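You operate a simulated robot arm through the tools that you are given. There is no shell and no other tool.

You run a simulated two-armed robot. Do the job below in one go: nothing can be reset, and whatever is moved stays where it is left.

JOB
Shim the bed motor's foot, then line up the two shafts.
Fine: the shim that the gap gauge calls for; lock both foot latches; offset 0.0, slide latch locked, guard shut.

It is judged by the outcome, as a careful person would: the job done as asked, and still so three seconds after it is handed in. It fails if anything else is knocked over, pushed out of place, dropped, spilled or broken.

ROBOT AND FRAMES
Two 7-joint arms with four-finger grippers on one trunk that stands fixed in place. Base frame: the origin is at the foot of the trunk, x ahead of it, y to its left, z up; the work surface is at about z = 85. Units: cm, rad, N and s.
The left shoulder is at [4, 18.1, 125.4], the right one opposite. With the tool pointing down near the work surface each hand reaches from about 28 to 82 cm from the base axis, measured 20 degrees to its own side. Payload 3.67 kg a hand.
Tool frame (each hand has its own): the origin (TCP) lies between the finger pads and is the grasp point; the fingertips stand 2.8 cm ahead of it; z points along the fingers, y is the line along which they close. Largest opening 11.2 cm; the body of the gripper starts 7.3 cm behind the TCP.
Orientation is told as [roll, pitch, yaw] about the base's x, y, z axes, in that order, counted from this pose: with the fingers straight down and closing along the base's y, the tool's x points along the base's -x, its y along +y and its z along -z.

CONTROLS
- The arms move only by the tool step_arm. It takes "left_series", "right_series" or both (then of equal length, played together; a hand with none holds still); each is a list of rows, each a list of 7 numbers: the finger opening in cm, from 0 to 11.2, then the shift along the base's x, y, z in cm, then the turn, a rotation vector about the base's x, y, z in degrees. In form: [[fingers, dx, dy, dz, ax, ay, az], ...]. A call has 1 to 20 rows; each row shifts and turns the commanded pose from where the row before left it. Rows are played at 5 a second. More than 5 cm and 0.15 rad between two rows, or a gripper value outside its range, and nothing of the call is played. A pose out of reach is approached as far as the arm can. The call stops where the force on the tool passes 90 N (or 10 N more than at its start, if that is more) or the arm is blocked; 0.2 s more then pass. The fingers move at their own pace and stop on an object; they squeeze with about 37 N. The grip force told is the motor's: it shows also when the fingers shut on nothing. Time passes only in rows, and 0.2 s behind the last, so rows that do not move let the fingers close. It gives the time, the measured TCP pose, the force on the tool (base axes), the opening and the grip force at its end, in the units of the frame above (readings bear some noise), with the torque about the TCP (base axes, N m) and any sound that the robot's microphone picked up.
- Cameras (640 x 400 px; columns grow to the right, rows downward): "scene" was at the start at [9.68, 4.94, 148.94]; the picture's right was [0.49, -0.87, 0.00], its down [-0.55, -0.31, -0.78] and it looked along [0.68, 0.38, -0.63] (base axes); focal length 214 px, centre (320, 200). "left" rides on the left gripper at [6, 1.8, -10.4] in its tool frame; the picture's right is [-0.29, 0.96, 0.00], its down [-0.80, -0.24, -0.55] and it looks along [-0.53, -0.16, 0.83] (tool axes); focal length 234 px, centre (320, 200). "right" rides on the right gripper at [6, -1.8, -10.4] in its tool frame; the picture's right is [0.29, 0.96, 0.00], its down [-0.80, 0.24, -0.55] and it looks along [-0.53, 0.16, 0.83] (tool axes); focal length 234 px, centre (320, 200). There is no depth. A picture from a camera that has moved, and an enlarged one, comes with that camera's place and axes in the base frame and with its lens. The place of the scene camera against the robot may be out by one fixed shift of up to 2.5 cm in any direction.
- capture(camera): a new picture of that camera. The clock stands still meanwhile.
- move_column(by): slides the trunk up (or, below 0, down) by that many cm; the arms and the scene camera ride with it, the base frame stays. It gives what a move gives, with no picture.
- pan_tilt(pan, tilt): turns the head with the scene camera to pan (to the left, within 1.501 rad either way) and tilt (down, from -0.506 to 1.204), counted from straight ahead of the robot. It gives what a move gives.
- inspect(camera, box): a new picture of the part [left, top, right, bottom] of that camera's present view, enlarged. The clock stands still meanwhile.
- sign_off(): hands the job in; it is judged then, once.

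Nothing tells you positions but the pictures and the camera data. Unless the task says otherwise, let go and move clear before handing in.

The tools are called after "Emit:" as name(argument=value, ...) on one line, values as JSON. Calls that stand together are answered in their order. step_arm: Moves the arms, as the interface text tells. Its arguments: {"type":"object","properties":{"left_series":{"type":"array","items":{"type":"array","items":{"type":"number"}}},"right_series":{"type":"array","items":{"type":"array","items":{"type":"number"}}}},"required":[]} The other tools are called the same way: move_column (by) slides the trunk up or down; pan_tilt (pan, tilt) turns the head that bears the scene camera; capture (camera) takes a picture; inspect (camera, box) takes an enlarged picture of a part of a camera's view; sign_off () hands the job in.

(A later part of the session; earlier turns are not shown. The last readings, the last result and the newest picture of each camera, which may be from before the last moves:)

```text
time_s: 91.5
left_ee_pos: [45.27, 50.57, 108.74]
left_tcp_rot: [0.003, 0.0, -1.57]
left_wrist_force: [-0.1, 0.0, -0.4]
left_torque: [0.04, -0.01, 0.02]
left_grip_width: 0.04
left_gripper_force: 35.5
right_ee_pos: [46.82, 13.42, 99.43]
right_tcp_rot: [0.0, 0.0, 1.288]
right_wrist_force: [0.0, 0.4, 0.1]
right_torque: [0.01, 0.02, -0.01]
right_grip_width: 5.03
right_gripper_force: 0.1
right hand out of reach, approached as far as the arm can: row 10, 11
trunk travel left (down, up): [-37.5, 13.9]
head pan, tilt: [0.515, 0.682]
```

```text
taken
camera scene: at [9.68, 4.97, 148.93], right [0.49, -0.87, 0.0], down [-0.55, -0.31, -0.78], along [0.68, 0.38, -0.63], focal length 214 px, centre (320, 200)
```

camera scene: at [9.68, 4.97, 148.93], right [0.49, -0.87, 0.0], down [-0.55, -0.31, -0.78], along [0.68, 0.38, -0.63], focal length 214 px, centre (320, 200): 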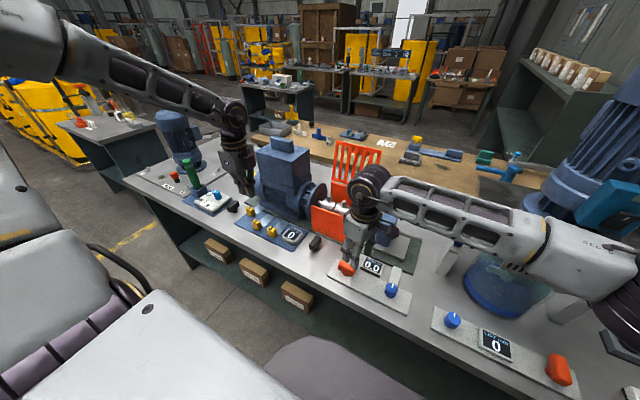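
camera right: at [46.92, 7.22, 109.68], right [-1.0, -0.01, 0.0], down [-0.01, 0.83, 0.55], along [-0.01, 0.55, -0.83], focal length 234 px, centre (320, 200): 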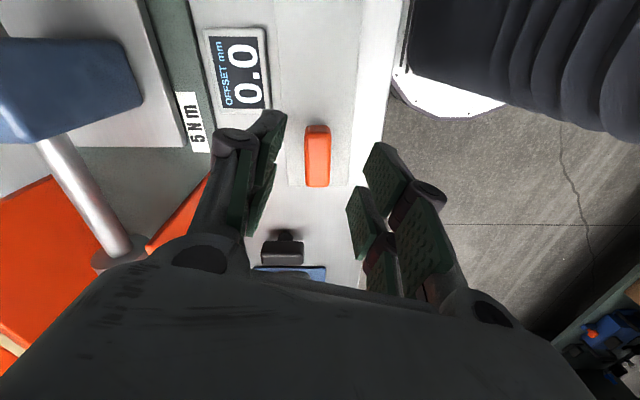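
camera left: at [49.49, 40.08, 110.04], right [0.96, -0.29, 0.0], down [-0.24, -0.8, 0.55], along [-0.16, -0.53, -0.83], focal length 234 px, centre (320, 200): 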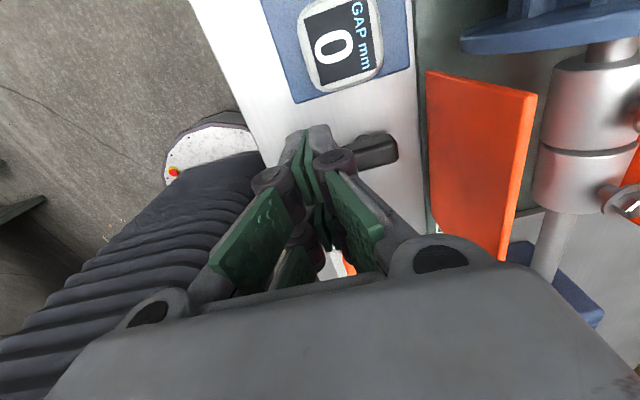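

The right wrist stops at about yaw +74° here, which is close enough: gripping at that angle would swing the bar a little clockwise. Let me measure the orange bar precisely first.

Emit:
inspect(camera="right", box=[270, 100, 370, 210])

```text
3.64 times, centred on (320, 155) of right
camera zoom: at [46.92, 7.22, 109.68], right [-1.0, -0.01, 0.0], down [-0.01, 0.83, 0.55], along [-0.01, 0.55, -0.83], focal length 852 px, centre (320, 364)
```

zoom: 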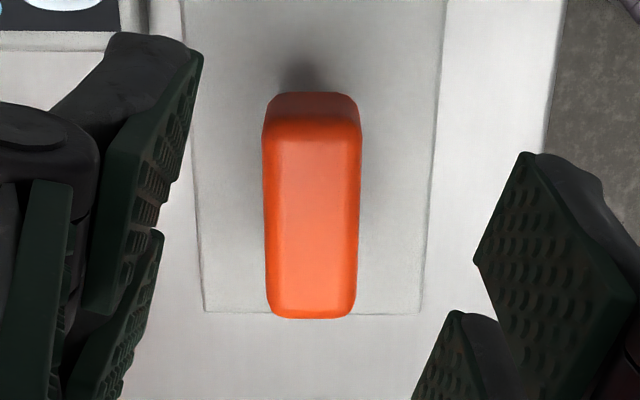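

The orange bar spans y≈14–19, centred near (46.95, 16.5). I'll turn the hand back to about +66° and centre over it.

Emit:
step_arm(right_series=[[7, 0.1, 1.5, -1, 0, 0, -4], [7, 0, 1.5, -1, 0, 0, -4], [7, 0, 0, -2, 0, 0, 0], [7, 0, 0, 0, 0, 0, 0]])

Emit:
capture(camera="right")

```text
time_s: 92.5
left_ee_pos: [45.24, 50.59, 108.7]
left_tcp_rot: [0.001, -0.001, -1.57]
left_wrist_force: [0.0, 0.2, 0.1]
left_torque: [0.0, 0.03, 0.04]
left_grip_width: 0.0
left_gripper_force: 35.7
right_ee_pos: [46.92, 16.4, 95.34]
right_tcp_rot: [0.002, 0.0, 1.146]
right_wrist_force: [0.8, 0.3, -0.7]
right_torque: [-0.02, 0.02, -0.04]
right_grip_width: 6.98
right_gripper_force: 0.0
trunk travel left (down, up): [-37.5, 13.9]
head pan, tilt: [0.515, 0.682]
```

```text
taken
camera right: at [46.18, 10.31, 105.63], right [-0.99, 0.13, 0.0], down [0.11, 0.83, 0.55], along [0.07, 0.55, -0.83], focal length 234 px, centre (320, 200)
```

right: 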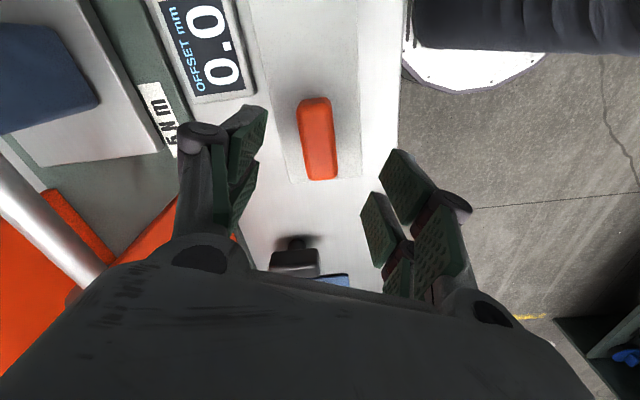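

Centred over the bar. Lowering around it and closing.

Emit:
step_arm(right_series=[[7, 0, 0, -3, 0, 0, 0], [7, 0, 0, -2.5, 0, 0, 0], [0, 0, 0, 0, 0, 0, 0], [0, 0, 0, 0, 0, 0, 0], [0, 0, 0, 0, 0, 0, 0], [0, 0, 0, 0, 0, 0, 0]])

Emit:
inspect(camera="right", box=[240, 80, 420, 280])

Emit:
inspect(camera="scene", box=[310, 220, 400, 300])

```text
time_s: 93.9
left_ee_pos: [45.25, 50.44, 108.69]
left_tcp_rot: [-0.001, 0.003, -1.571]
left_wrist_force: [0.0, -0.5, -0.1]
left_torque: [-0.02, 0.0, 0.0]
left_grip_width: 0.02
left_gripper_force: 35.6
right_ee_pos: [46.99, 16.31, 89.79]
right_tcp_rot: [0.001, 0.001, 1.146]
right_wrist_force: [6.5, -7.1, -0.4]
right_torque: [0.03, -0.45, 0.04]
right_grip_width: 2.35
right_gripper_force: 45.2
trunk travel left (down, up): [-37.5, 13.9]
head pan, tilt: [0.515, 0.682]
```

```text
2.00 times, centred on (330, 180) of right
camera zoom: at [46.3, 10.06, 100.18], right [-0.99, 0.13, 0.0], down [0.11, 0.83, 0.55], along [0.07, 0.55, -0.83], focal length 468 px, centre (300, 240)
```

zoom: 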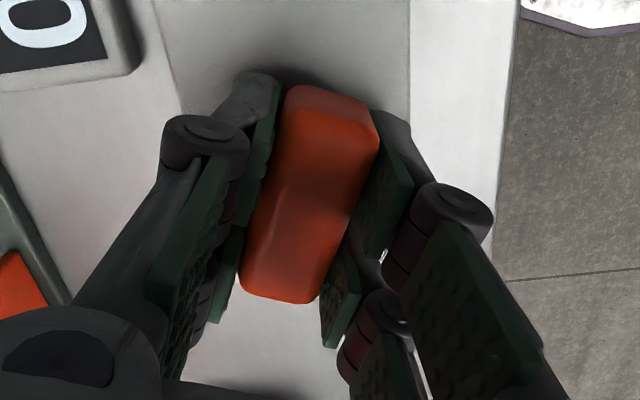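

```text
5.00 times, centred on (355, 260) of scene
camera zoom: at [9.78, 4.83, 148.93], right [0.49, -0.87, 0.0], down [-0.55, -0.31, -0.78], along [0.68, 0.38, -0.63], focal length 1072 px, centre (145, -100)
```

zoom: 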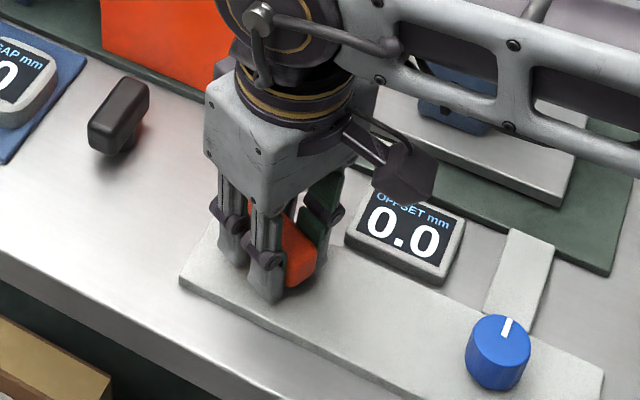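

The bar swung clockwise into line with the grip, so clockwise is its free direction. Turning it on.

Emit:
step_arm(right_series=[[0, 0, 0, 0, 0, 0, -8], [0, 0, 0, 0, 0, 0, -8], [0, 0, 0, 0, 0, 0, -8], [0, 0, 0, 0, 0, 0, -8], [0, 0, 0, 0, 0, 0, -8], [0, 0, 0, 0, 0, 0, -8], [0, 0, 0, 0, 0, 0, -8], [0, 0, 0, 0, 0, 0, 0]])

Emit:
inspect(camera="right", box=[240, 80, 420, 280])

```text
time_s: 95.7
left_ee_pos: [45.28, 50.35, 108.6]
left_tcp_rot: [0.0, 0.004, -1.57]
left_wrist_force: [0.7, -0.1, 0.2]
left_torque: [-0.01, 0.0, -0.02]
left_grip_width: 0.0
left_gripper_force: 35.9
right_ee_pos: [47.16, 16.05, 89.81]
right_tcp_rot: [0.002, 0.001, 0.166]
right_wrist_force: [19.9, -24.5, 14.5]
right_torque: [-0.59, -0.19, 0.05]
right_grip_width: 2.36
right_gripper_force: 45.2
trunk travel left (down, up): [-37.5, 13.9]
head pan, tilt: [0.515, 0.682]
```

```text
2.00 times, centred on (330, 180) of right
camera zoom: at [41.63, 13.32, 100.17], right [-0.44, 0.9, 0.0], down [0.75, 0.37, 0.55], along [0.5, 0.25, -0.83], focal length 468 px, centre (300, 240)
```

zoom: 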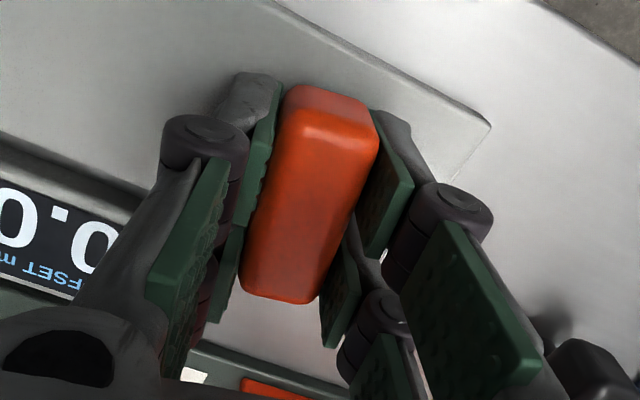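

Emit:
step_arm(right_series=[[0, 0.12, -0.17, 0.06, 0, 0, -4], [0, 0, 0, 0, 0, 0, -4], [0, 0, 0, 0, 0, 0, -2], [0, 0, 0, 0, 0, 0, 0]])

Emit:
step_arm(right_series=[[0, 0, 0, 0, 0, 0, -3], [0, 0, 0, 0, 0, 0, 0]])

Emit:
inspect(camera="right", box=[240, 80, 420, 280])

```text
time_s: 96.7
left_ee_pos: [45.26, 50.26, 108.67]
left_tcp_rot: [0.0, 0.001, -1.568]
left_wrist_force: [-0.1, 0.3, -0.2]
left_torque: [0.0, -0.01, 0.0]
left_grip_width: 0.01
left_gripper_force: 35.8
right_ee_pos: [47.17, 15.9, 89.9]
right_tcp_rot: [0.0, 0.001, -0.005]
right_wrist_force: [16.2, -21.0, 2.4]
right_torque: [-0.35, -1.43, 0.29]
right_grip_width: 2.36
right_gripper_force: 45.3
trunk travel left (down, up): [-37.5, 13.9]
head pan, tilt: [0.515, 0.682]
```

```text
time_s: 97.3
left_ee_pos: [45.23, 50.41, 108.65]
left_tcp_rot: [-0.001, 0.001, -1.569]
left_wrist_force: [-0.6, 0.3, 0.2]
left_torque: [0.04, 0.01, 0.03]
left_grip_width: 0.0
left_gripper_force: 35.8
right_ee_pos: [47.14, 16.03, 89.83]
right_tcp_rot: [0.003, 0.001, -0.054]
right_wrist_force: [15.6, -21.0, -0.7]
right_torque: [-0.42, -0.91, 2.45]
right_grip_width: 2.37
right_gripper_force: 44.8
trunk travel left (down, up): [-37.5, 13.9]
head pan, tilt: [0.515, 0.682]
```

```text
2.00 times, centred on (330, 180) of right
camera zoom: at [41.16, 14.58, 100.18], right [-0.24, 0.97, 0.0], down [0.81, 0.2, 0.55], along [0.54, 0.13, -0.83], focal length 468 px, centre (300, 240)
```

zoom: 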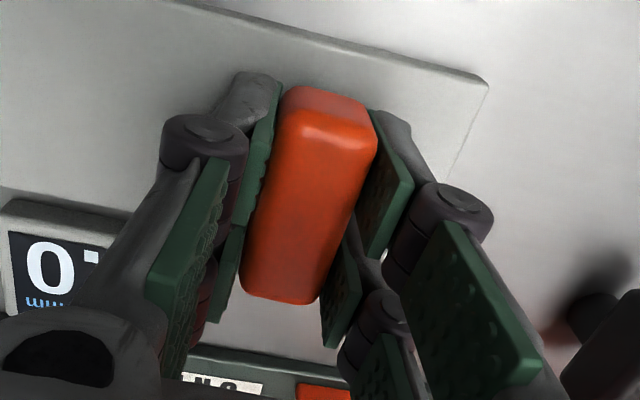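

The slide latch is hard at its stop (2.5 N·m at 90°). Relaxing, opening and lifting to check it and the display.

Emit:
step_arm(right_series=[[0, 0.05, -0.1, 0, 0, 0, 2], [6, 0, 0, 0, 0, 0, 0], [6, 0, 0, 0, 0, 0, 0], [6, 0, 0, 3, 0, 0, 0], [6, -1, -1, 4, 0, 0, 0], [6, -2, -3, 3, 0, 0, 0], [6, 0, 0, 0, 0, 0, 0]])

Emit:
capture(camera="right")

Emit:
inspect(camera="scene", box=[310, 220, 420, 310])

Emit:
capture(camera="scene")

```text
time_s: 98.9
left_ee_pos: [45.23, 50.77, 108.53]
left_tcp_rot: [0.001, 0.001, -1.57]
left_wrist_force: [-0.1, -0.4, 1.3]
left_torque: [0.0, -0.04, 0.01]
left_grip_width: 0.01
left_gripper_force: 35.2
right_ee_pos: [44.27, 12.19, 100.09]
right_tcp_rot: [-0.001, -0.001, -0.021]
right_wrist_force: [-1.0, 0.1, -0.2]
right_torque: [-0.02, -0.01, 0.0]
right_grip_width: 6.02
right_gripper_force: 0.0
trunk travel left (down, up): [-37.5, 13.9]
head pan, tilt: [0.515, 0.682]
```

```text
taken
camera right: at [38.22, 10.6, 110.36], right [-0.27, 0.96, 0.0], down [0.8, 0.22, 0.55], along [0.53, 0.15, -0.83], focal length 234 px, centre (320, 200)
```

right: 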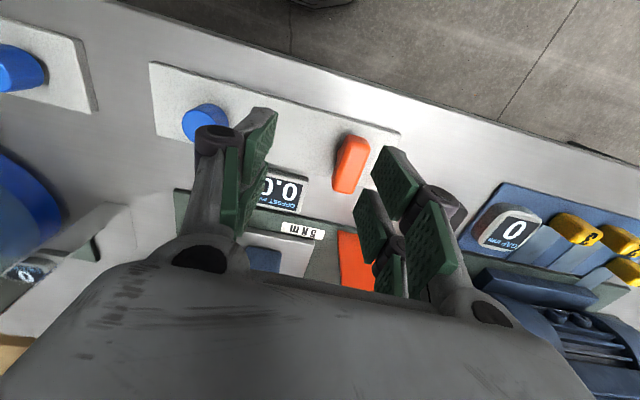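

```text
4.44 times, centred on (365, 265) of scene
camera zoom: at [9.7, 5.08, 148.93], right [0.49, -0.87, 0.0], down [-0.55, -0.31, -0.78], along [0.68, 0.38, -0.63], focal length 953 px, centre (120, -89)
```

zoom: 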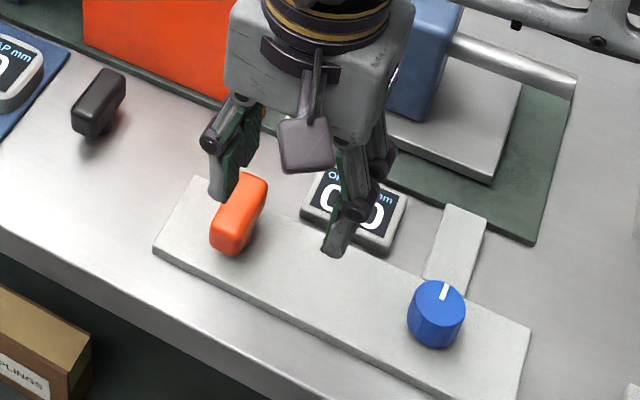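

```text
taken
camera scene: at [9.7, 5.08, 148.93], right [0.49, -0.87, 0.0], down [-0.55, -0.31, -0.78], along [0.68, 0.38, -0.63], focal length 214 px, centre (320, 200)
```

scene: 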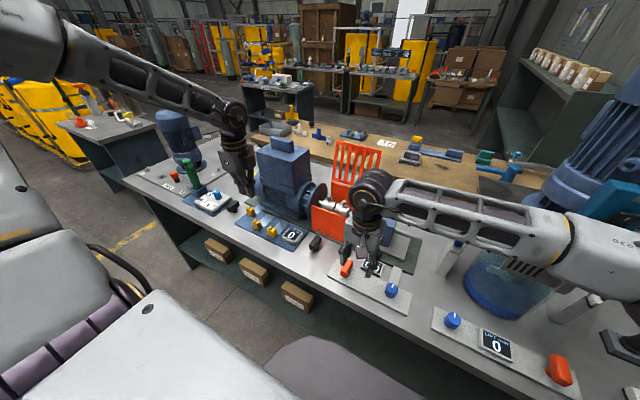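

The slide latch is across and the display still shows 0.0. Now the guard: I'll look at the open lid from several views.

Emit:
step_arm(right_series=[[6, -1, -4, 1, 0, 0, 0], [6, -1, -4, 1, 0, 0, 0], [6, 0, -4, 0, 0, 0, 0]])

Emit:
capture(camera="left")

Emit:
inspect(camera="scene", box=[290, 120, 430, 270])

Emit:
inspect(camera="scene", box=[320, 130, 400, 200])

```text
time_s: 99.7
left_ee_pos: [45.19, 50.51, 108.76]
left_tcp_rot: [0.001, 0.0, -1.57]
left_wrist_force: [0.9, -0.8, 1.1]
left_torque: [0.02, 0.0, -0.01]
left_grip_width: 0.0
left_gripper_force: 35.7
right_ee_pos: [42.27, -0.08, 101.79]
right_tcp_rot: [0.002, -0.001, -0.021]
right_wrist_force: [-0.4, 0.2, 0.1]
right_torque: [0.03, -0.02, -0.01]
right_grip_width: 6.0
right_gripper_force: 0.1
trunk travel left (down, up): [-37.5, 13.9]
head pan, tilt: [0.515, 0.682]
```

```text
taken
camera left: at [46.86, 56.43, 119.15], right [0.96, -0.29, 0.0], down [-0.24, -0.8, 0.55], along [-0.16, -0.53, -0.83], focal length 234 px, centre (320, 200)
```

left: 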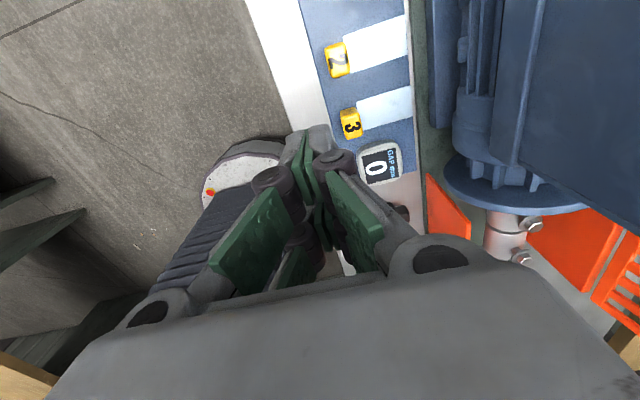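

```text
2.67 times, centred on (360, 195) of scene
camera zoom: at [9.68, 4.79, 148.94], right [0.49, -0.87, 0.0], down [-0.55, -0.31, -0.78], along [0.68, 0.38, -0.63], focal length 572 px, centre (213, 213)
```

zoom: 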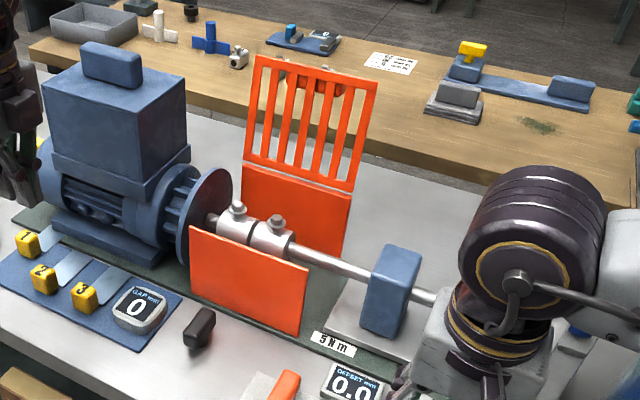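

```text
5.71 times, centred on (360, 165) of scene
camera zoom: at [9.68, 4.79, 148.94], right [0.49, -0.87, 0.0], down [-0.55, -0.31, -0.78], along [0.68, 0.38, -0.63], focal length 1226 px, centre (91, 400)
```

zoom: 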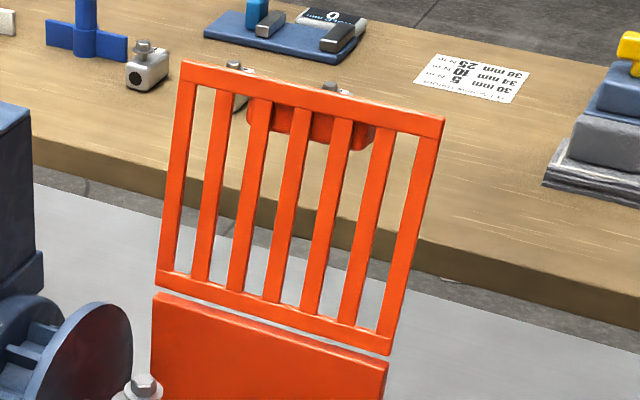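

The guard lid is hinged at the top of the back wall (x≈74, z≈101) and stands open, leaning slightly back, top edge near x≈76.6, z≈116, y≈18.6–35.5, with a handle block on its back. I'll raise the left hand and move it in front of/above the guard for a close view.

Emit:
step_arm(left_series=[[0, 0, 0, 4, 0, 0, 0], [0, 0, 0, 4, 0, 0, 0], [0, 0, 0, 4, 0, 0, 0], [0, 0, 0, 4, 0, 0, 0], [0, 0, 0, 4, 0, 0, 0], [0, 2, -2.5, 1, 0, 0, 0], [0, 2.5, -3, 0, 0, 0, 0], [0, 2.5, -3, 0, 0, 0, 0], [0, 2.5, -3, 0, 0, 0, 0], [0, 2.5, -3, 0, 0, 0, 0], [0, 0, 0, 0, 0, 0, 0]])

Emit:
capture(camera="left")

Emit:
capture(camera="scene")

```text
time_s: 102.1
left_ee_pos: [57.0, 36.16, 129.63]
left_tcp_rot: [0.003, 0.001, -1.57]
left_wrist_force: [-1.3, 0.1, -0.4]
left_torque: [0.0, -0.05, 0.03]
left_grip_width: 0.0
left_gripper_force: 35.8
right_ee_pos: [42.16, 0.28, 101.91]
right_tcp_rot: [-0.001, -0.001, -0.021]
right_wrist_force: [-0.4, 1.1, 0.1]
right_torque: [-0.04, 0.01, -0.01]
right_grip_width: 6.01
right_gripper_force: 0.0
trunk travel left (down, up): [-37.5, 13.9]
head pan, tilt: [0.515, 0.682]
```

```text
taken
camera left: at [58.8, 42.04, 140.15], right [0.96, -0.29, 0.0], down [-0.24, -0.8, 0.55], along [-0.16, -0.53, -0.83], focal length 234 px, centre (320, 200)
```

left: 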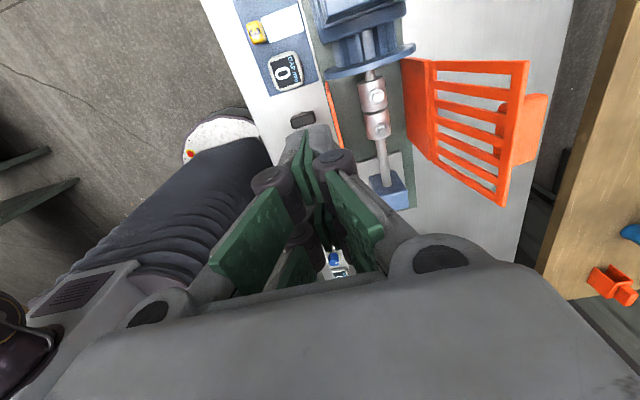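

```text
taken
camera scene: at [9.57, 5.01, 148.94], right [0.49, -0.87, 0.0], down [-0.55, -0.31, -0.78], along [0.68, 0.38, -0.63], focal length 214 px, centre (320, 200)
```

scene: 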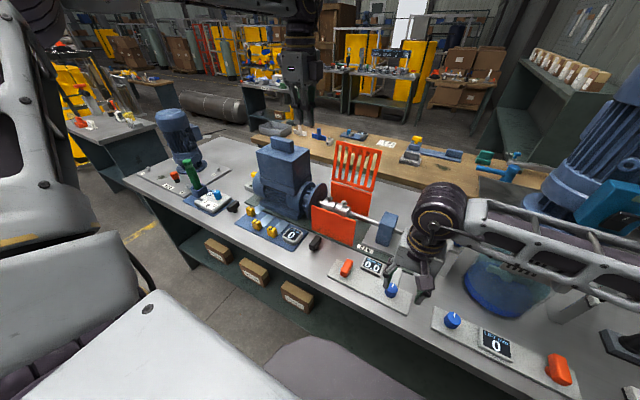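

Emit:
inspect(camera="left", box=[300, 30, 580, 230])

```text
2.00 times, centred on (440, 130) of left
camera zoom: at [58.8, 42.04, 140.15], right [0.96, -0.29, 0.0], down [-0.24, -0.8, 0.55], along [-0.16, -0.53, -0.83], focal length 468 px, centre (80, 340)
```

zoom: 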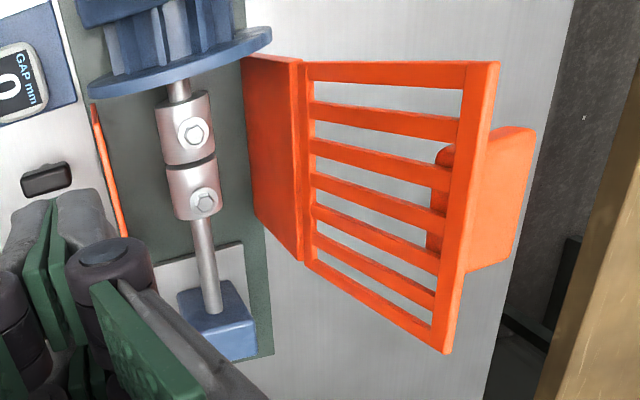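

I now have the lid measured: hinge at about (73.6, z 100.7), top edge at about (76.1, z 115.9), y 19–35.5; handle on the back at y≈21–30. I'll cage the top rail loosely between the open fingers (yaw −90°) near y≈32.8 and swing it forward. First testing reach above it.

Emit:
step_arm(left_series=[[3, 3.5, -0.8, -1, 0, 0, 0], [3, 3.5, -0.8, -1, 0, 0, 0], [3, 3.5, -0.8, -1, 0, 0, 0], [3, 3.5, -0.8, 0, 0, 0, 0], [3, 0, 0, 0, 0, 0, 0]])

Emit:
capture(camera="left")

Emit:
inspect(camera="scene", box=[270, 40, 450, 220])

```text
time_s: 103.3
left_ee_pos: [70.29, 32.97, 126.46]
left_tcp_rot: [0.002, 0.001, -1.567]
left_wrist_force: [0.2, -0.6, 0.1]
left_torque: [0.11, -0.01, 0.0]
left_grip_width: 2.98
left_gripper_force: 0.1
left hand out of reach, approached as far as the arm can: row 4
right_ee_pos: [42.1, -0.17, 101.85]
right_tcp_rot: [0.002, 0.001, -0.022]
right_wrist_force: [0.4, -0.3, 0.2]
right_torque: [0.0, -0.02, -0.02]
right_grip_width: 6.02
right_gripper_force: 0.0
trunk travel left (down, up): [-37.5, 13.9]
head pan, tilt: [0.515, 0.682]
```

```text
taken
camera left: at [71.88, 38.98, 136.83], right [0.96, -0.29, 0.0], down [-0.24, -0.8, 0.55], along [-0.16, -0.53, -0.83], focal length 234 px, centre (320, 200)
```

left: 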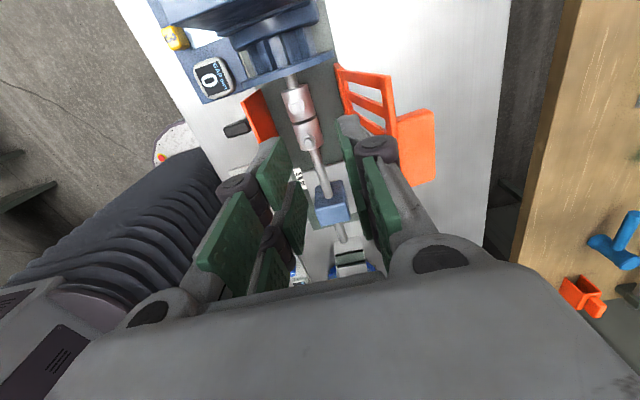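

```text
2.22 times, centred on (360, 130) of scene
camera zoom: at [9.63, 4.74, 148.96], right [0.49, -0.87, 0.0], down [-0.55, -0.31, -0.78], along [0.68, 0.38, -0.63], focal length 477 px, centre (231, 356)
```

zoom: 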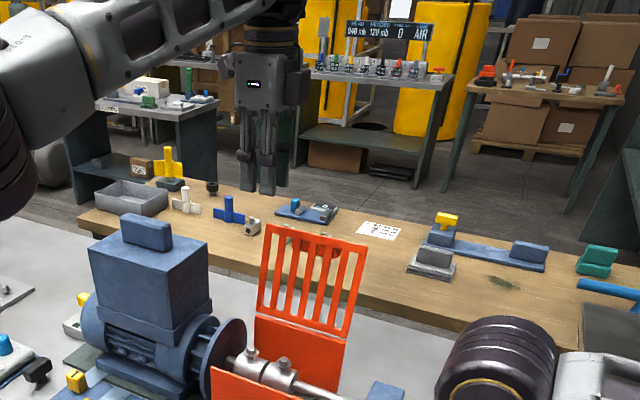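

A vertical tool can't reach that far, so I'll tilt the hand forward about 30°, which also makes the lower front finger a cradle for the lid edge. Testing that tilt here in free air.

Emit:
step_arm(left_series=[[3, 0, 0, 0, 0, -7.5, 0], [3, 0, 0, 0, 0, -7.5, 0], [3, 0, 0, 0, 0, -7.5, 0], [3, 0, 0, 0, 0, -7.5, 0], [3, 0, 0, 0, 0, 0, 0]])

Emit:
capture(camera="left")

Emit:
inspect(camera="scene", box=[270, 40, 450, 220])

```text
time_s: 104.5
left_ee_pos: [70.34, 33.14, 126.38]
left_tcp_rot: [0.526, 0.001, -1.569]
left_wrist_force: [0.5, -0.1, 0.6]
left_torque: [0.01, 0.0, 0.01]
left_grip_width: 3.02
left_gripper_force: 0.1
right_ee_pos: [42.32, 0.02, 101.94]
right_tcp_rot: [0.0, 0.0, -0.02]
right_wrist_force: [0.1, -0.2, -0.2]
right_torque: [0.03, 0.03, 0.02]
right_grip_width: 5.96
right_gripper_force: 0.1
trunk travel left (down, up): [-37.5, 13.9]
head pan, tilt: [0.515, 0.682]
```

```text
taken
camera left: at [66.64, 39.04, 136.31], right [0.83, -0.29, 0.48], down [-0.48, -0.8, 0.36], along [0.28, -0.53, -0.8], focal length 234 px, centre (320, 200)
```

left: 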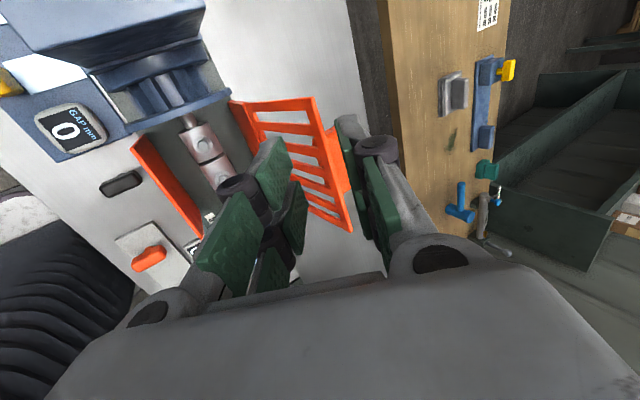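

```text
2.22 times, centred on (360, 130) of scene
camera zoom: at [9.73, 4.88, 148.93], right [0.49, -0.87, 0.0], down [-0.55, -0.31, -0.78], along [0.68, 0.38, -0.63], focal length 477 px, centre (231, 356)
```

zoom: 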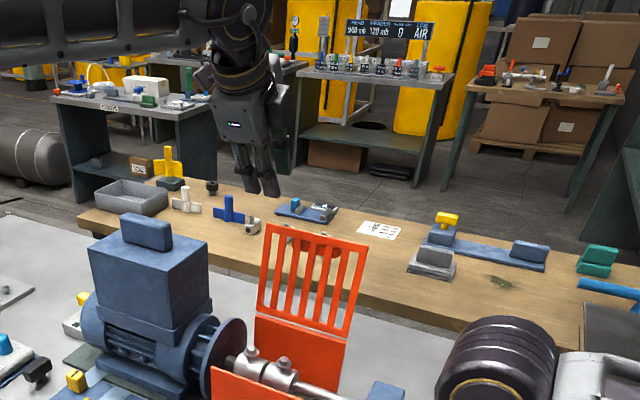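

The tilt works. The lid's top edge re-measures at about (76.35, z 116.1). Moving over it, then checking before lowering the fingers astride it.

Emit:
step_arm(left_series=[[3, 1.6, -0.1, -1.5, 0, 0, 0], [3, 1.5, -0.1, -1.5, 0, 0, 0], [3, 1.5, -0.1, -1, 0, 0, 0], [3, 0, 0, 0, 0, 0, 0]])

Emit:
capture(camera="left")

Emit:
inspect(camera="left", box=[210, 70, 430, 270])

Emit:
inspect(camera="scene", box=[310, 70, 430, 190])

```text
time_s: 105.5
left_ee_pos: [74.95, 32.75, 122.45]
left_tcp_rot: [0.525, 0.0, -1.568]
left_wrist_force: [0.3, -0.3, -1.0]
left_torque: [0.0, 0.04, -0.02]
left_grip_width: 3.01
left_gripper_force: 0.1
right_ee_pos: [42.19, -0.01, 101.93]
right_tcp_rot: [0.001, 0.002, -0.021]
right_wrist_force: [-0.6, 1.6, 0.2]
right_torque: [0.0, -0.04, -0.02]
right_grip_width: 5.99
right_gripper_force: 0.1
trunk travel left (down, up): [-37.5, 13.9]
head pan, tilt: [0.515, 0.682]
```

```text
taken
camera left: at [71.24, 38.8, 132.39], right [0.83, -0.29, 0.48], down [-0.48, -0.8, 0.36], along [0.28, -0.53, -0.8], focal length 234 px, centre (320, 200)
```

left: 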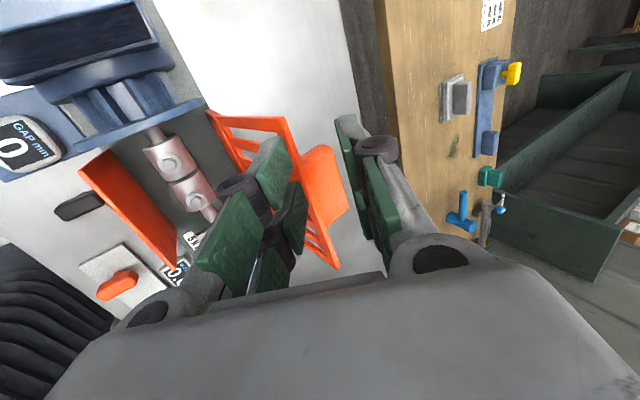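

```text
2.00 times, centred on (320, 170) of left
camera zoom: at [71.24, 38.8, 132.39], right [0.83, -0.29, 0.48], down [-0.48, -0.8, 0.36], along [0.28, -0.53, -0.8], focal length 468 px, centre (320, 260)
```

zoom: 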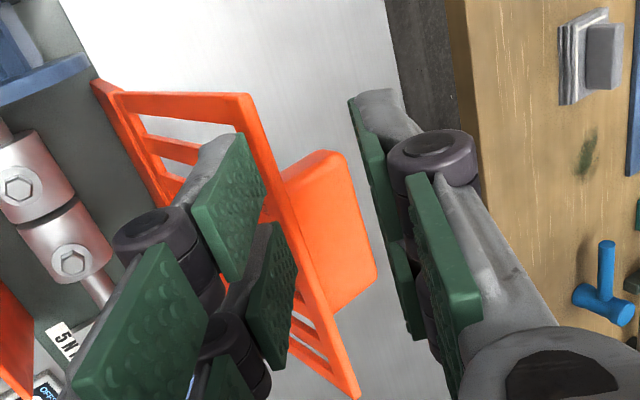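

```text
3.33 times, centred on (370, 130) of scene
camera zoom: at [9.65, 4.96, 148.94], right [0.49, -0.87, 0.0], down [-0.55, -0.31, -0.78], along [0.68, 0.38, -0.63], focal length 715 px, centre (153, 433)
```

zoom: 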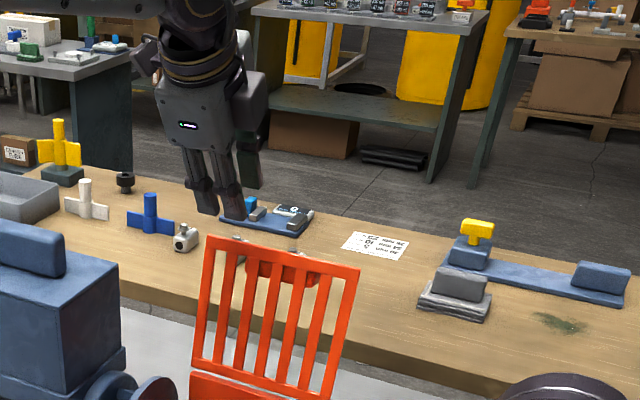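

Emit:
step_arm(left_series=[[3, 0, 0, -2, 0, 0, 0], [3, 0, 0, -2, 0, 0, 0], [3, 0, 0, 0, 0, 0, 0]])

Emit:
inspect(camera="left", box=[210, 70, 430, 270])

Emit:
inspect(camera="scene", box=[310, 80, 410, 180])

```text
time_s: 106.3
left_ee_pos: [74.83, 32.78, 118.33]
left_tcp_rot: [0.526, 0.001, -1.569]
left_wrist_force: [-0.3, 0.4, 0.8]
left_torque: [-0.02, -0.02, 0.0]
left_grip_width: 2.98
left_gripper_force: 0.1
right_ee_pos: [42.24, 0.21, 101.89]
right_tcp_rot: [0.001, 0.001, -0.021]
right_wrist_force: [-0.2, -0.6, -1.1]
right_torque: [0.03, -0.01, 0.01]
right_grip_width: 6.0
right_gripper_force: 0.1
trunk travel left (down, up): [-37.5, 13.9]
head pan, tilt: [0.515, 0.682]
```

```text
2.00 times, centred on (320, 170) of left
camera zoom: at [71.19, 38.74, 128.28], right [0.83, -0.29, 0.48], down [-0.48, -0.8, 0.36], along [0.28, -0.53, -0.8], focal length 468 px, centre (320, 260)
```

zoom: 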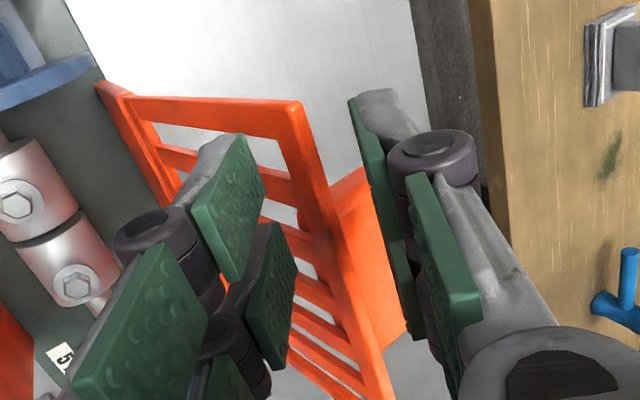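

```text
4.00 times, centred on (360, 130) of scene
camera zoom: at [9.67, 4.94, 148.94], right [0.49, -0.87, 0.0], down [-0.55, -0.31, -0.78], along [0.68, 0.38, -0.63], focal length 858 px, centre (160, 480)
```

zoom: 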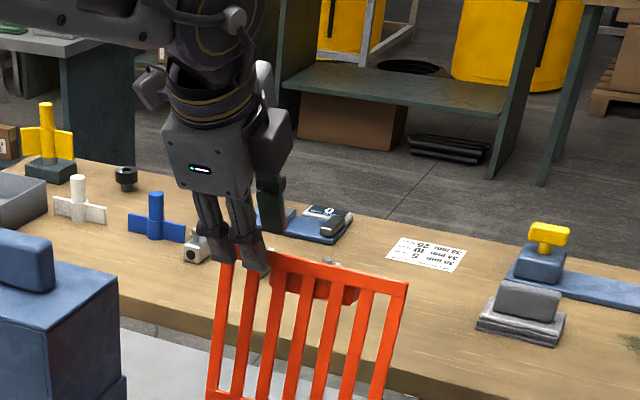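

Emit:
step_arm(left_series=[[3, 0, 0.4, -0.8, 0, 0, 0], [3, 0, 0, -0.8, 0, 0, 0], [3, 0, 0, -0.7, 0, 0, 0], [3, 0, 0, 0, 0, 0, 0]])

Emit:
inspect(camera="left", box=[210, 70, 430, 270])

Emit:
inspect(camera="scene", box=[310, 80, 410, 180])

```text
time_s: 107.3
left_ee_pos: [74.88, 33.14, 115.96]
left_tcp_rot: [0.525, 0.0, -1.568]
left_wrist_force: [-1.7, -0.9, -0.9]
left_torque: [0.0, -0.02, 0.01]
left_grip_width: 2.99
left_gripper_force: 0.1
right_ee_pos: [42.28, 0.09, 101.86]
right_tcp_rot: [-0.001, 0.001, -0.021]
right_wrist_force: [0.3, 0.9, 0.4]
right_torque: [-0.02, -0.03, 0.04]
right_grip_width: 6.0
right_gripper_force: 0.0
trunk travel left (down, up): [-37.5, 13.9]
head pan, tilt: [0.515, 0.682]
```

```text
2.00 times, centred on (320, 170) of left
camera zoom: at [71.22, 39.15, 125.96], right [0.83, -0.29, 0.48], down [-0.48, -0.8, 0.36], along [0.28, -0.53, -0.8], focal length 468 px, centre (320, 260)
```

zoom: 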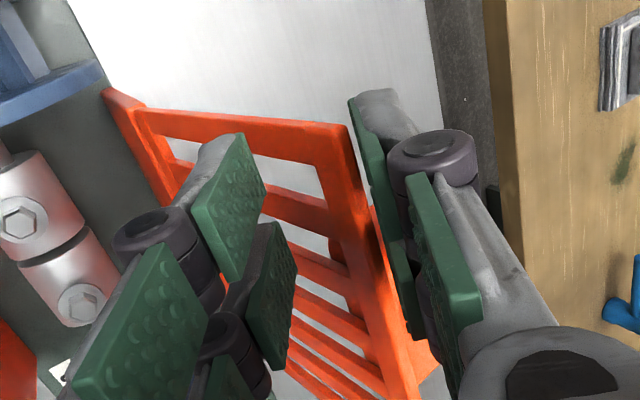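

```text
4.00 times, centred on (360, 130) of scene
camera zoom: at [9.68, 4.93, 148.94], right [0.49, -0.87, 0.0], down [-0.55, -0.31, -0.78], along [0.68, 0.38, -0.63], focal length 858 px, centre (160, 480)
```

zoom: 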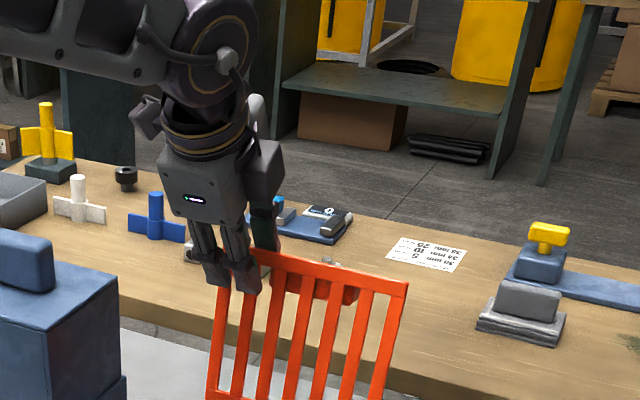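

The top rail sits between the fingers. Now pulling the lid gently forward along its arc.

Emit:
step_arm(left_series=[[3, -0.55, 0, 0.1, 0, 0, 0], [3, -0.55, 0, 0.1, 0, 0, 0], [3, -0.55, 0, 0.1, 0, 0, 0], [3, -0.55, 0, 0.1, 0, 0, 0], [3, -0.55, 0, 0.1, 0, 0, 0], [3, 0, 0, 0, 0, 0, 0]])

Emit:
inspect(camera="left", box=[210, 70, 430, 270])

Emit:
inspect(camera="scene", box=[310, 80, 410, 180])

```text
time_s: 108.7
left_ee_pos: [72.19, 33.26, 116.71]
left_tcp_rot: [0.526, -0.001, -1.57]
left_wrist_force: [0.3, -1.6, -0.1]
left_torque: [0.04, 0.02, -0.01]
left_grip_width: 3.03
left_gripper_force: 0.2
right_ee_pos: [42.18, 0.15, 101.8]
right_tcp_rot: [0.001, 0.001, -0.021]
right_wrist_force: [0.5, 0.4, -0.2]
right_torque: [-0.02, 0.0, -0.03]
right_grip_width: 5.99
right_gripper_force: 0.1
trunk travel left (down, up): [-37.5, 13.9]
head pan, tilt: [0.515, 0.682]
```

```text
2.00 times, centred on (320, 170) of left
camera zoom: at [68.49, 39.16, 126.52], right [0.83, -0.29, 0.48], down [-0.48, -0.8, 0.36], along [0.28, -0.53, -0.8], focal length 468 px, centre (320, 260)
```

zoom: 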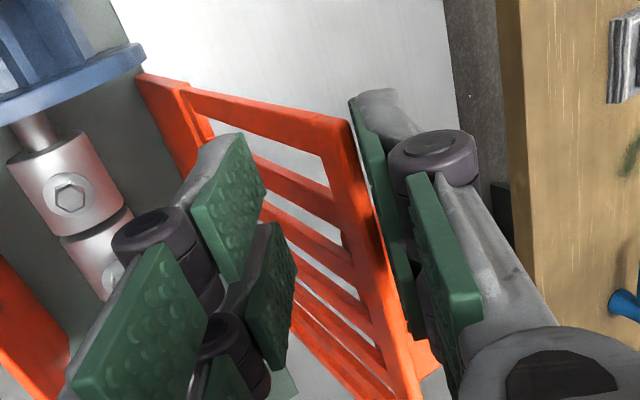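

```text
4.00 times, centred on (360, 130) of scene
camera zoom: at [9.7, 4.93, 148.94], right [0.49, -0.87, 0.0], down [-0.55, -0.31, -0.78], along [0.68, 0.38, -0.63], focal length 858 px, centre (160, 480)
```

zoom: 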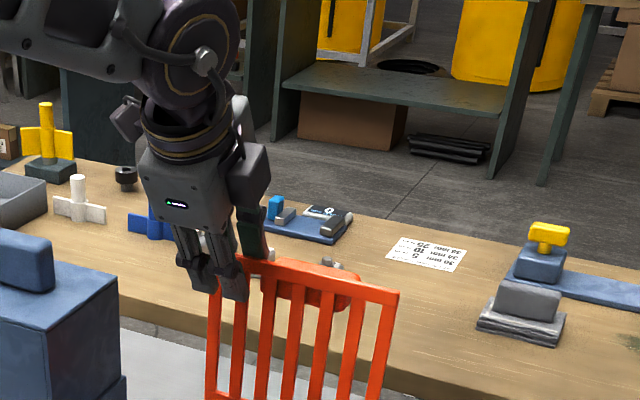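

The lid follows easily. Continuing the arc past vertical, slowly.

Emit:
step_arm(left_series=[[3, -0.6, 0, 0, 0, 0, 0], [3, -0.6, 0, 0, 0, 0, 0], [3, -0.6, 0, -0.05, 0, 0, 0], [3, -0.6, 0, -0.05, 0, 0, 0], [3, -0.6, 0, -0.1, 0, 0, 0], [3, -0.6, 0, -0.1, 0, 0, 0], [3, 0, 0, 0, 0, 0, 0]])

Emit:
inspect(camera="left", box=[210, 70, 430, 270])

Emit:
inspect(camera="scene", box=[300, 80, 420, 200])

```text
time_s: 110.3
left_ee_pos: [68.58, 33.35, 116.29]
left_tcp_rot: [0.526, -0.001, -1.57]
left_wrist_force: [-0.4, 0.3, 0.6]
left_torque: [0.05, 0.02, 0.02]
left_grip_width: 3.01
left_gripper_force: 0.1
right_ee_pos: [42.25, 0.09, 101.95]
right_tcp_rot: [-0.001, 0.0, -0.022]
right_wrist_force: [0.3, 0.2, -0.4]
right_torque: [0.0, 0.0, -0.01]
right_grip_width: 6.0
right_gripper_force: 0.0
trunk travel left (down, up): [-37.5, 13.9]
head pan, tilt: [0.515, 0.682]
```

```text
2.00 times, centred on (320, 170) of left
camera zoom: at [64.88, 39.16, 126.23], right [0.83, -0.29, 0.48], down [-0.48, -0.8, 0.36], along [0.28, -0.53, -0.8], focal length 468 px, centre (320, 260)
```

zoom: 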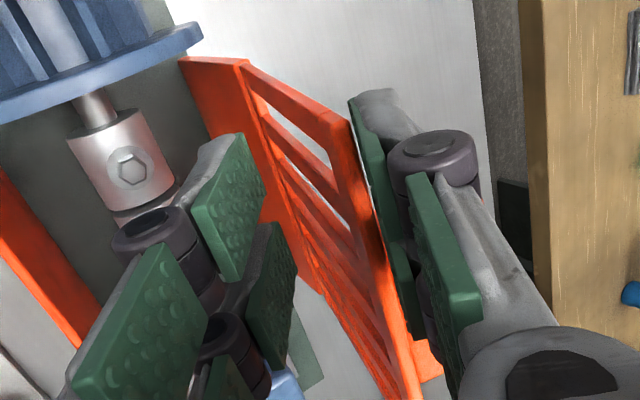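

```text
3.33 times, centred on (360, 140) of scene
camera zoom: at [9.69, 4.93, 148.94], right [0.49, -0.87, 0.0], down [-0.55, -0.31, -0.78], along [0.68, 0.38, -0.63], focal length 715 px, centre (187, 400)
```

zoom: 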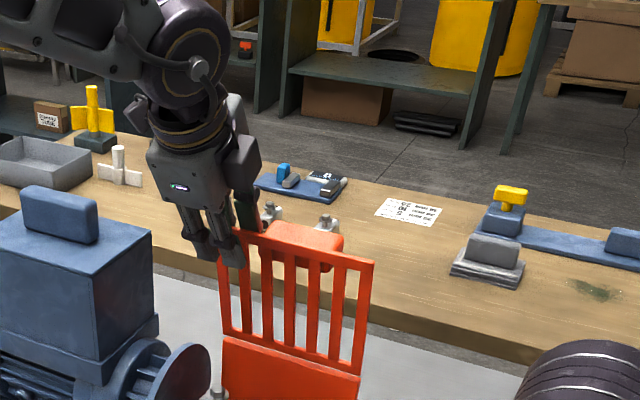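

The lid now leans forward and stays against the back finger (the hinge holds by friction). Continuing down the arc.

Emit:
step_arm(left_series=[[3, -0.58, 0, -0.16, 0, 0, 0], [3, -0.58, 0, -0.16, 0, 0, 0], [3, -0.58, 0, -0.16, 0, 0, 0], [3, -0.59, 0, -0.16, 0, 0, 0], [3, -0.62, 0, -0.28, 0, 0, 0], [3, -0.62, 0, -0.29, 0, 0, 0], [3, -0.62, 0, -0.29, 0, 0, 0], [3, -0.61, 0, -0.29, 0, 0, 0], [3, 0, 0, 0, 0, 0, 0]])

Emit:
inspect(camera="left", box=[210, 70, 430, 270])

Emit:
inspect(camera="scene", box=[280, 80, 420, 220])

```text
time_s: 112.3
left_ee_pos: [63.73, 33.16, 114.42]
left_tcp_rot: [0.526, 0.001, -1.569]
left_wrist_force: [1.3, -0.4, 0.3]
left_torque: [0.02, 0.0, 0.03]
left_grip_width: 3.03
left_gripper_force: 0.0
right_ee_pos: [42.25, 0.09, 101.8]
right_tcp_rot: [-0.001, 0.002, -0.021]
right_wrist_force: [0.4, -0.1, 0.0]
right_torque: [0.0, 0.01, -0.04]
right_grip_width: 6.01
right_gripper_force: 0.0
trunk travel left (down, up): [-37.5, 13.9]
head pan, tilt: [0.515, 0.682]
```

```text
2.00 times, centred on (320, 170) of left
camera zoom: at [60.07, 39.13, 124.44], right [0.83, -0.29, 0.48], down [-0.48, -0.8, 0.36], along [0.28, -0.53, -0.8], focal length 468 px, centre (320, 260)
```

zoom: 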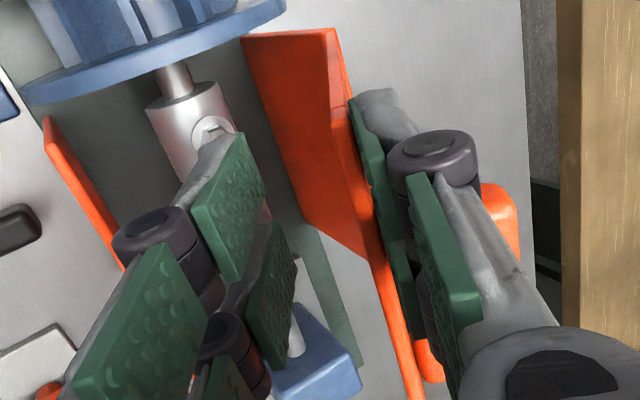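

```text
2.86 times, centred on (350, 150) of scene
camera zoom: at [9.69, 4.93, 148.94], right [0.49, -0.87, 0.0], down [-0.55, -0.31, -0.78], along [0.68, 0.38, -0.63], focal length 613 px, centre (234, 343)
```

zoom: 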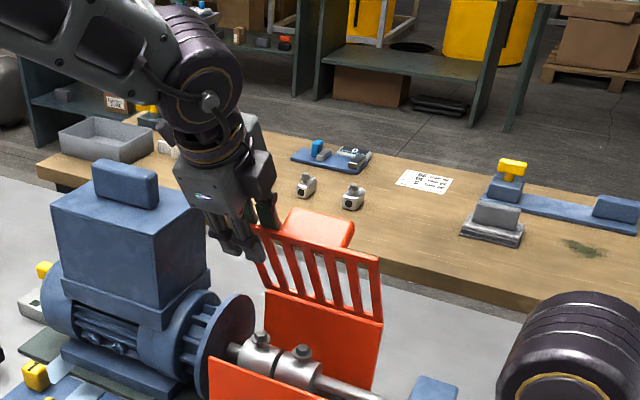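

Going well; the lid is about 30° forward. Continuing down to about 60°.

Emit:
step_arm(left_series=[[3, -0.42, 0, -0.42, 0, 0, 0], [3, -0.42, 0, -0.42, 0, 0, 0], [3, -0.42, 0, -0.43, 0, 0, 0], [3, -0.42, 0, -0.43, 0, 0, 0], [3, -0.37, 0, -0.45, 0, 0, 0], [3, -0.37, 0, -0.45, 0, 0, 0], [3, -0.38, 0, -0.45, 0, 0, 0], [3, -0.38, 0, -0.45, 0, 0, 0], [3, 0, 0, 0, 0, 0, 0]])

Emit:
inspect(camera="left", box=[210, 70, 430, 270])

Emit:
inspect(camera="scene", box=[280, 100, 420, 240])

```text
time_s: 114.3
left_ee_pos: [60.47, 33.21, 110.94]
left_tcp_rot: [0.525, 0.0, -1.571]
left_wrist_force: [-1.9, -0.8, 1.9]
left_torque: [-0.02, -0.02, -0.05]
left_grip_width: 3.39
left_gripper_force: 0.2
right_ee_pos: [42.25, 0.06, 101.9]
right_tcp_rot: [-0.001, 0.0, -0.02]
right_wrist_force: [0.7, -1.3, 0.4]
right_torque: [-0.03, -0.02, -0.03]
right_grip_width: 6.0
right_gripper_force: 0.0
trunk travel left (down, up): [-37.5, 13.9]
head pan, tilt: [0.515, 0.682]
```

```text
2.00 times, centred on (320, 170) of left
camera zoom: at [56.82, 39.15, 120.92], right [0.83, -0.29, 0.48], down [-0.48, -0.8, 0.36], along [0.28, -0.53, -0.8], focal length 468 px, centre (320, 260)
```

zoom: 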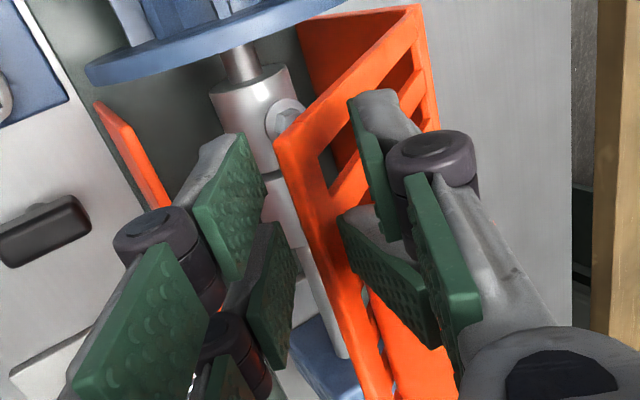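

```text
2.86 times, centred on (350, 170) of scene
camera zoom: at [9.63, 4.91, 148.94], right [0.49, -0.87, 0.0], down [-0.55, -0.31, -0.78], along [0.68, 0.38, -0.63], focal length 613 px, centre (234, 286)
```

zoom: 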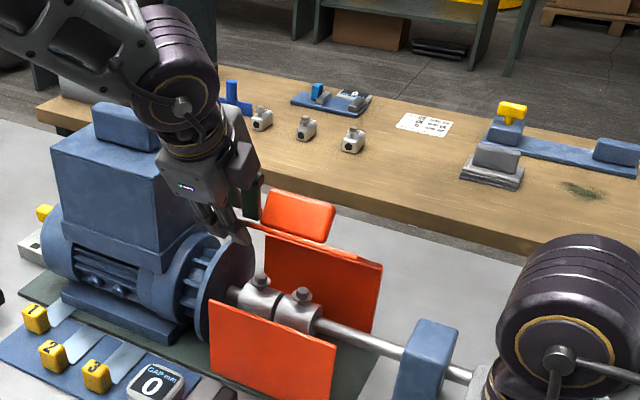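

The lid is about 50° forward, but one back prong is bending against the bars, so I'll withdraw along the finger direction and then press the lid down from above with closed fingers.

Emit:
step_arm(left_series=[[3, -0.5, 0, 0.87, 0, 0, 0], [3, -1, 0, 1.73, 0, 0, 0], [3, -1, 0, 1.73, 0, 0, 0], [3, -1, 0, 2.5, 0, 0, 0], [3, 0, 0, 0, 0, 0, 0]])

Emit:
capture(camera="left")

Emit:
inspect(camera="scene", box=[280, 100, 420, 240])

```text
time_s: 115.5
left_ee_pos: [57.22, 33.16, 117.75]
left_tcp_rot: [0.524, -0.002, -1.569]
left_wrist_force: [-0.1, 0.0, 0.3]
left_torque: [0.02, -0.01, 0.02]
left_grip_width: 3.0
left_gripper_force: 0.1
right_ee_pos: [42.22, 0.12, 101.98]
right_tcp_rot: [-0.003, 0.001, -0.02]
right_wrist_force: [0.1, -0.7, 0.1]
right_torque: [0.01, 0.03, -0.03]
right_grip_width: 5.99
right_gripper_force: 0.0
trunk travel left (down, up): [-37.5, 13.9]
head pan, tilt: [0.515, 0.682]
```

```text
taken
camera left: at [53.4, 39.17, 127.71], right [0.83, -0.29, 0.48], down [-0.48, -0.8, 0.36], along [0.28, -0.53, -0.8], focal length 234 px, centre (320, 200)
```

left: 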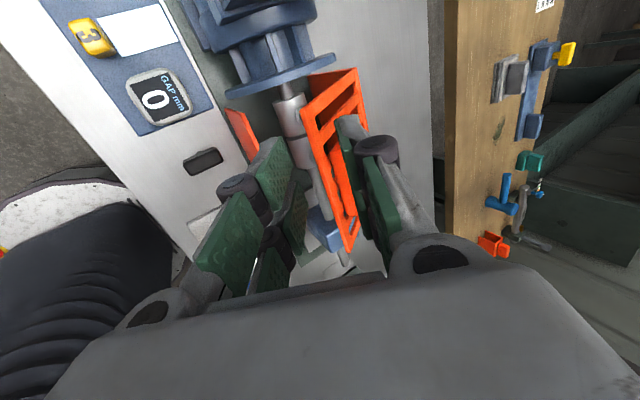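

```text
2.86 times, centred on (350, 170) of scene
camera zoom: at [9.73, 4.94, 148.93], right [0.49, -0.87, 0.0], down [-0.55, -0.31, -0.78], along [0.68, 0.38, -0.63], focal length 613 px, centre (234, 286)
```

zoom: 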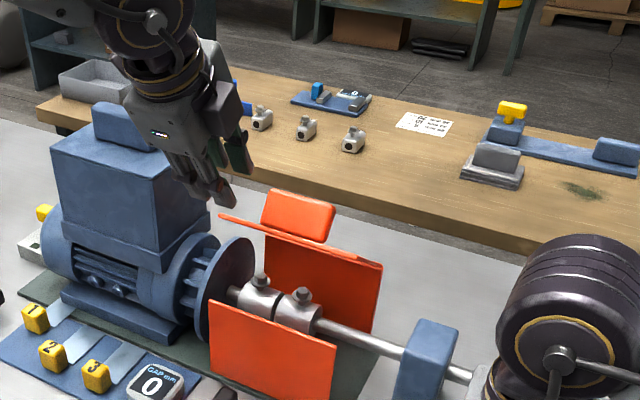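

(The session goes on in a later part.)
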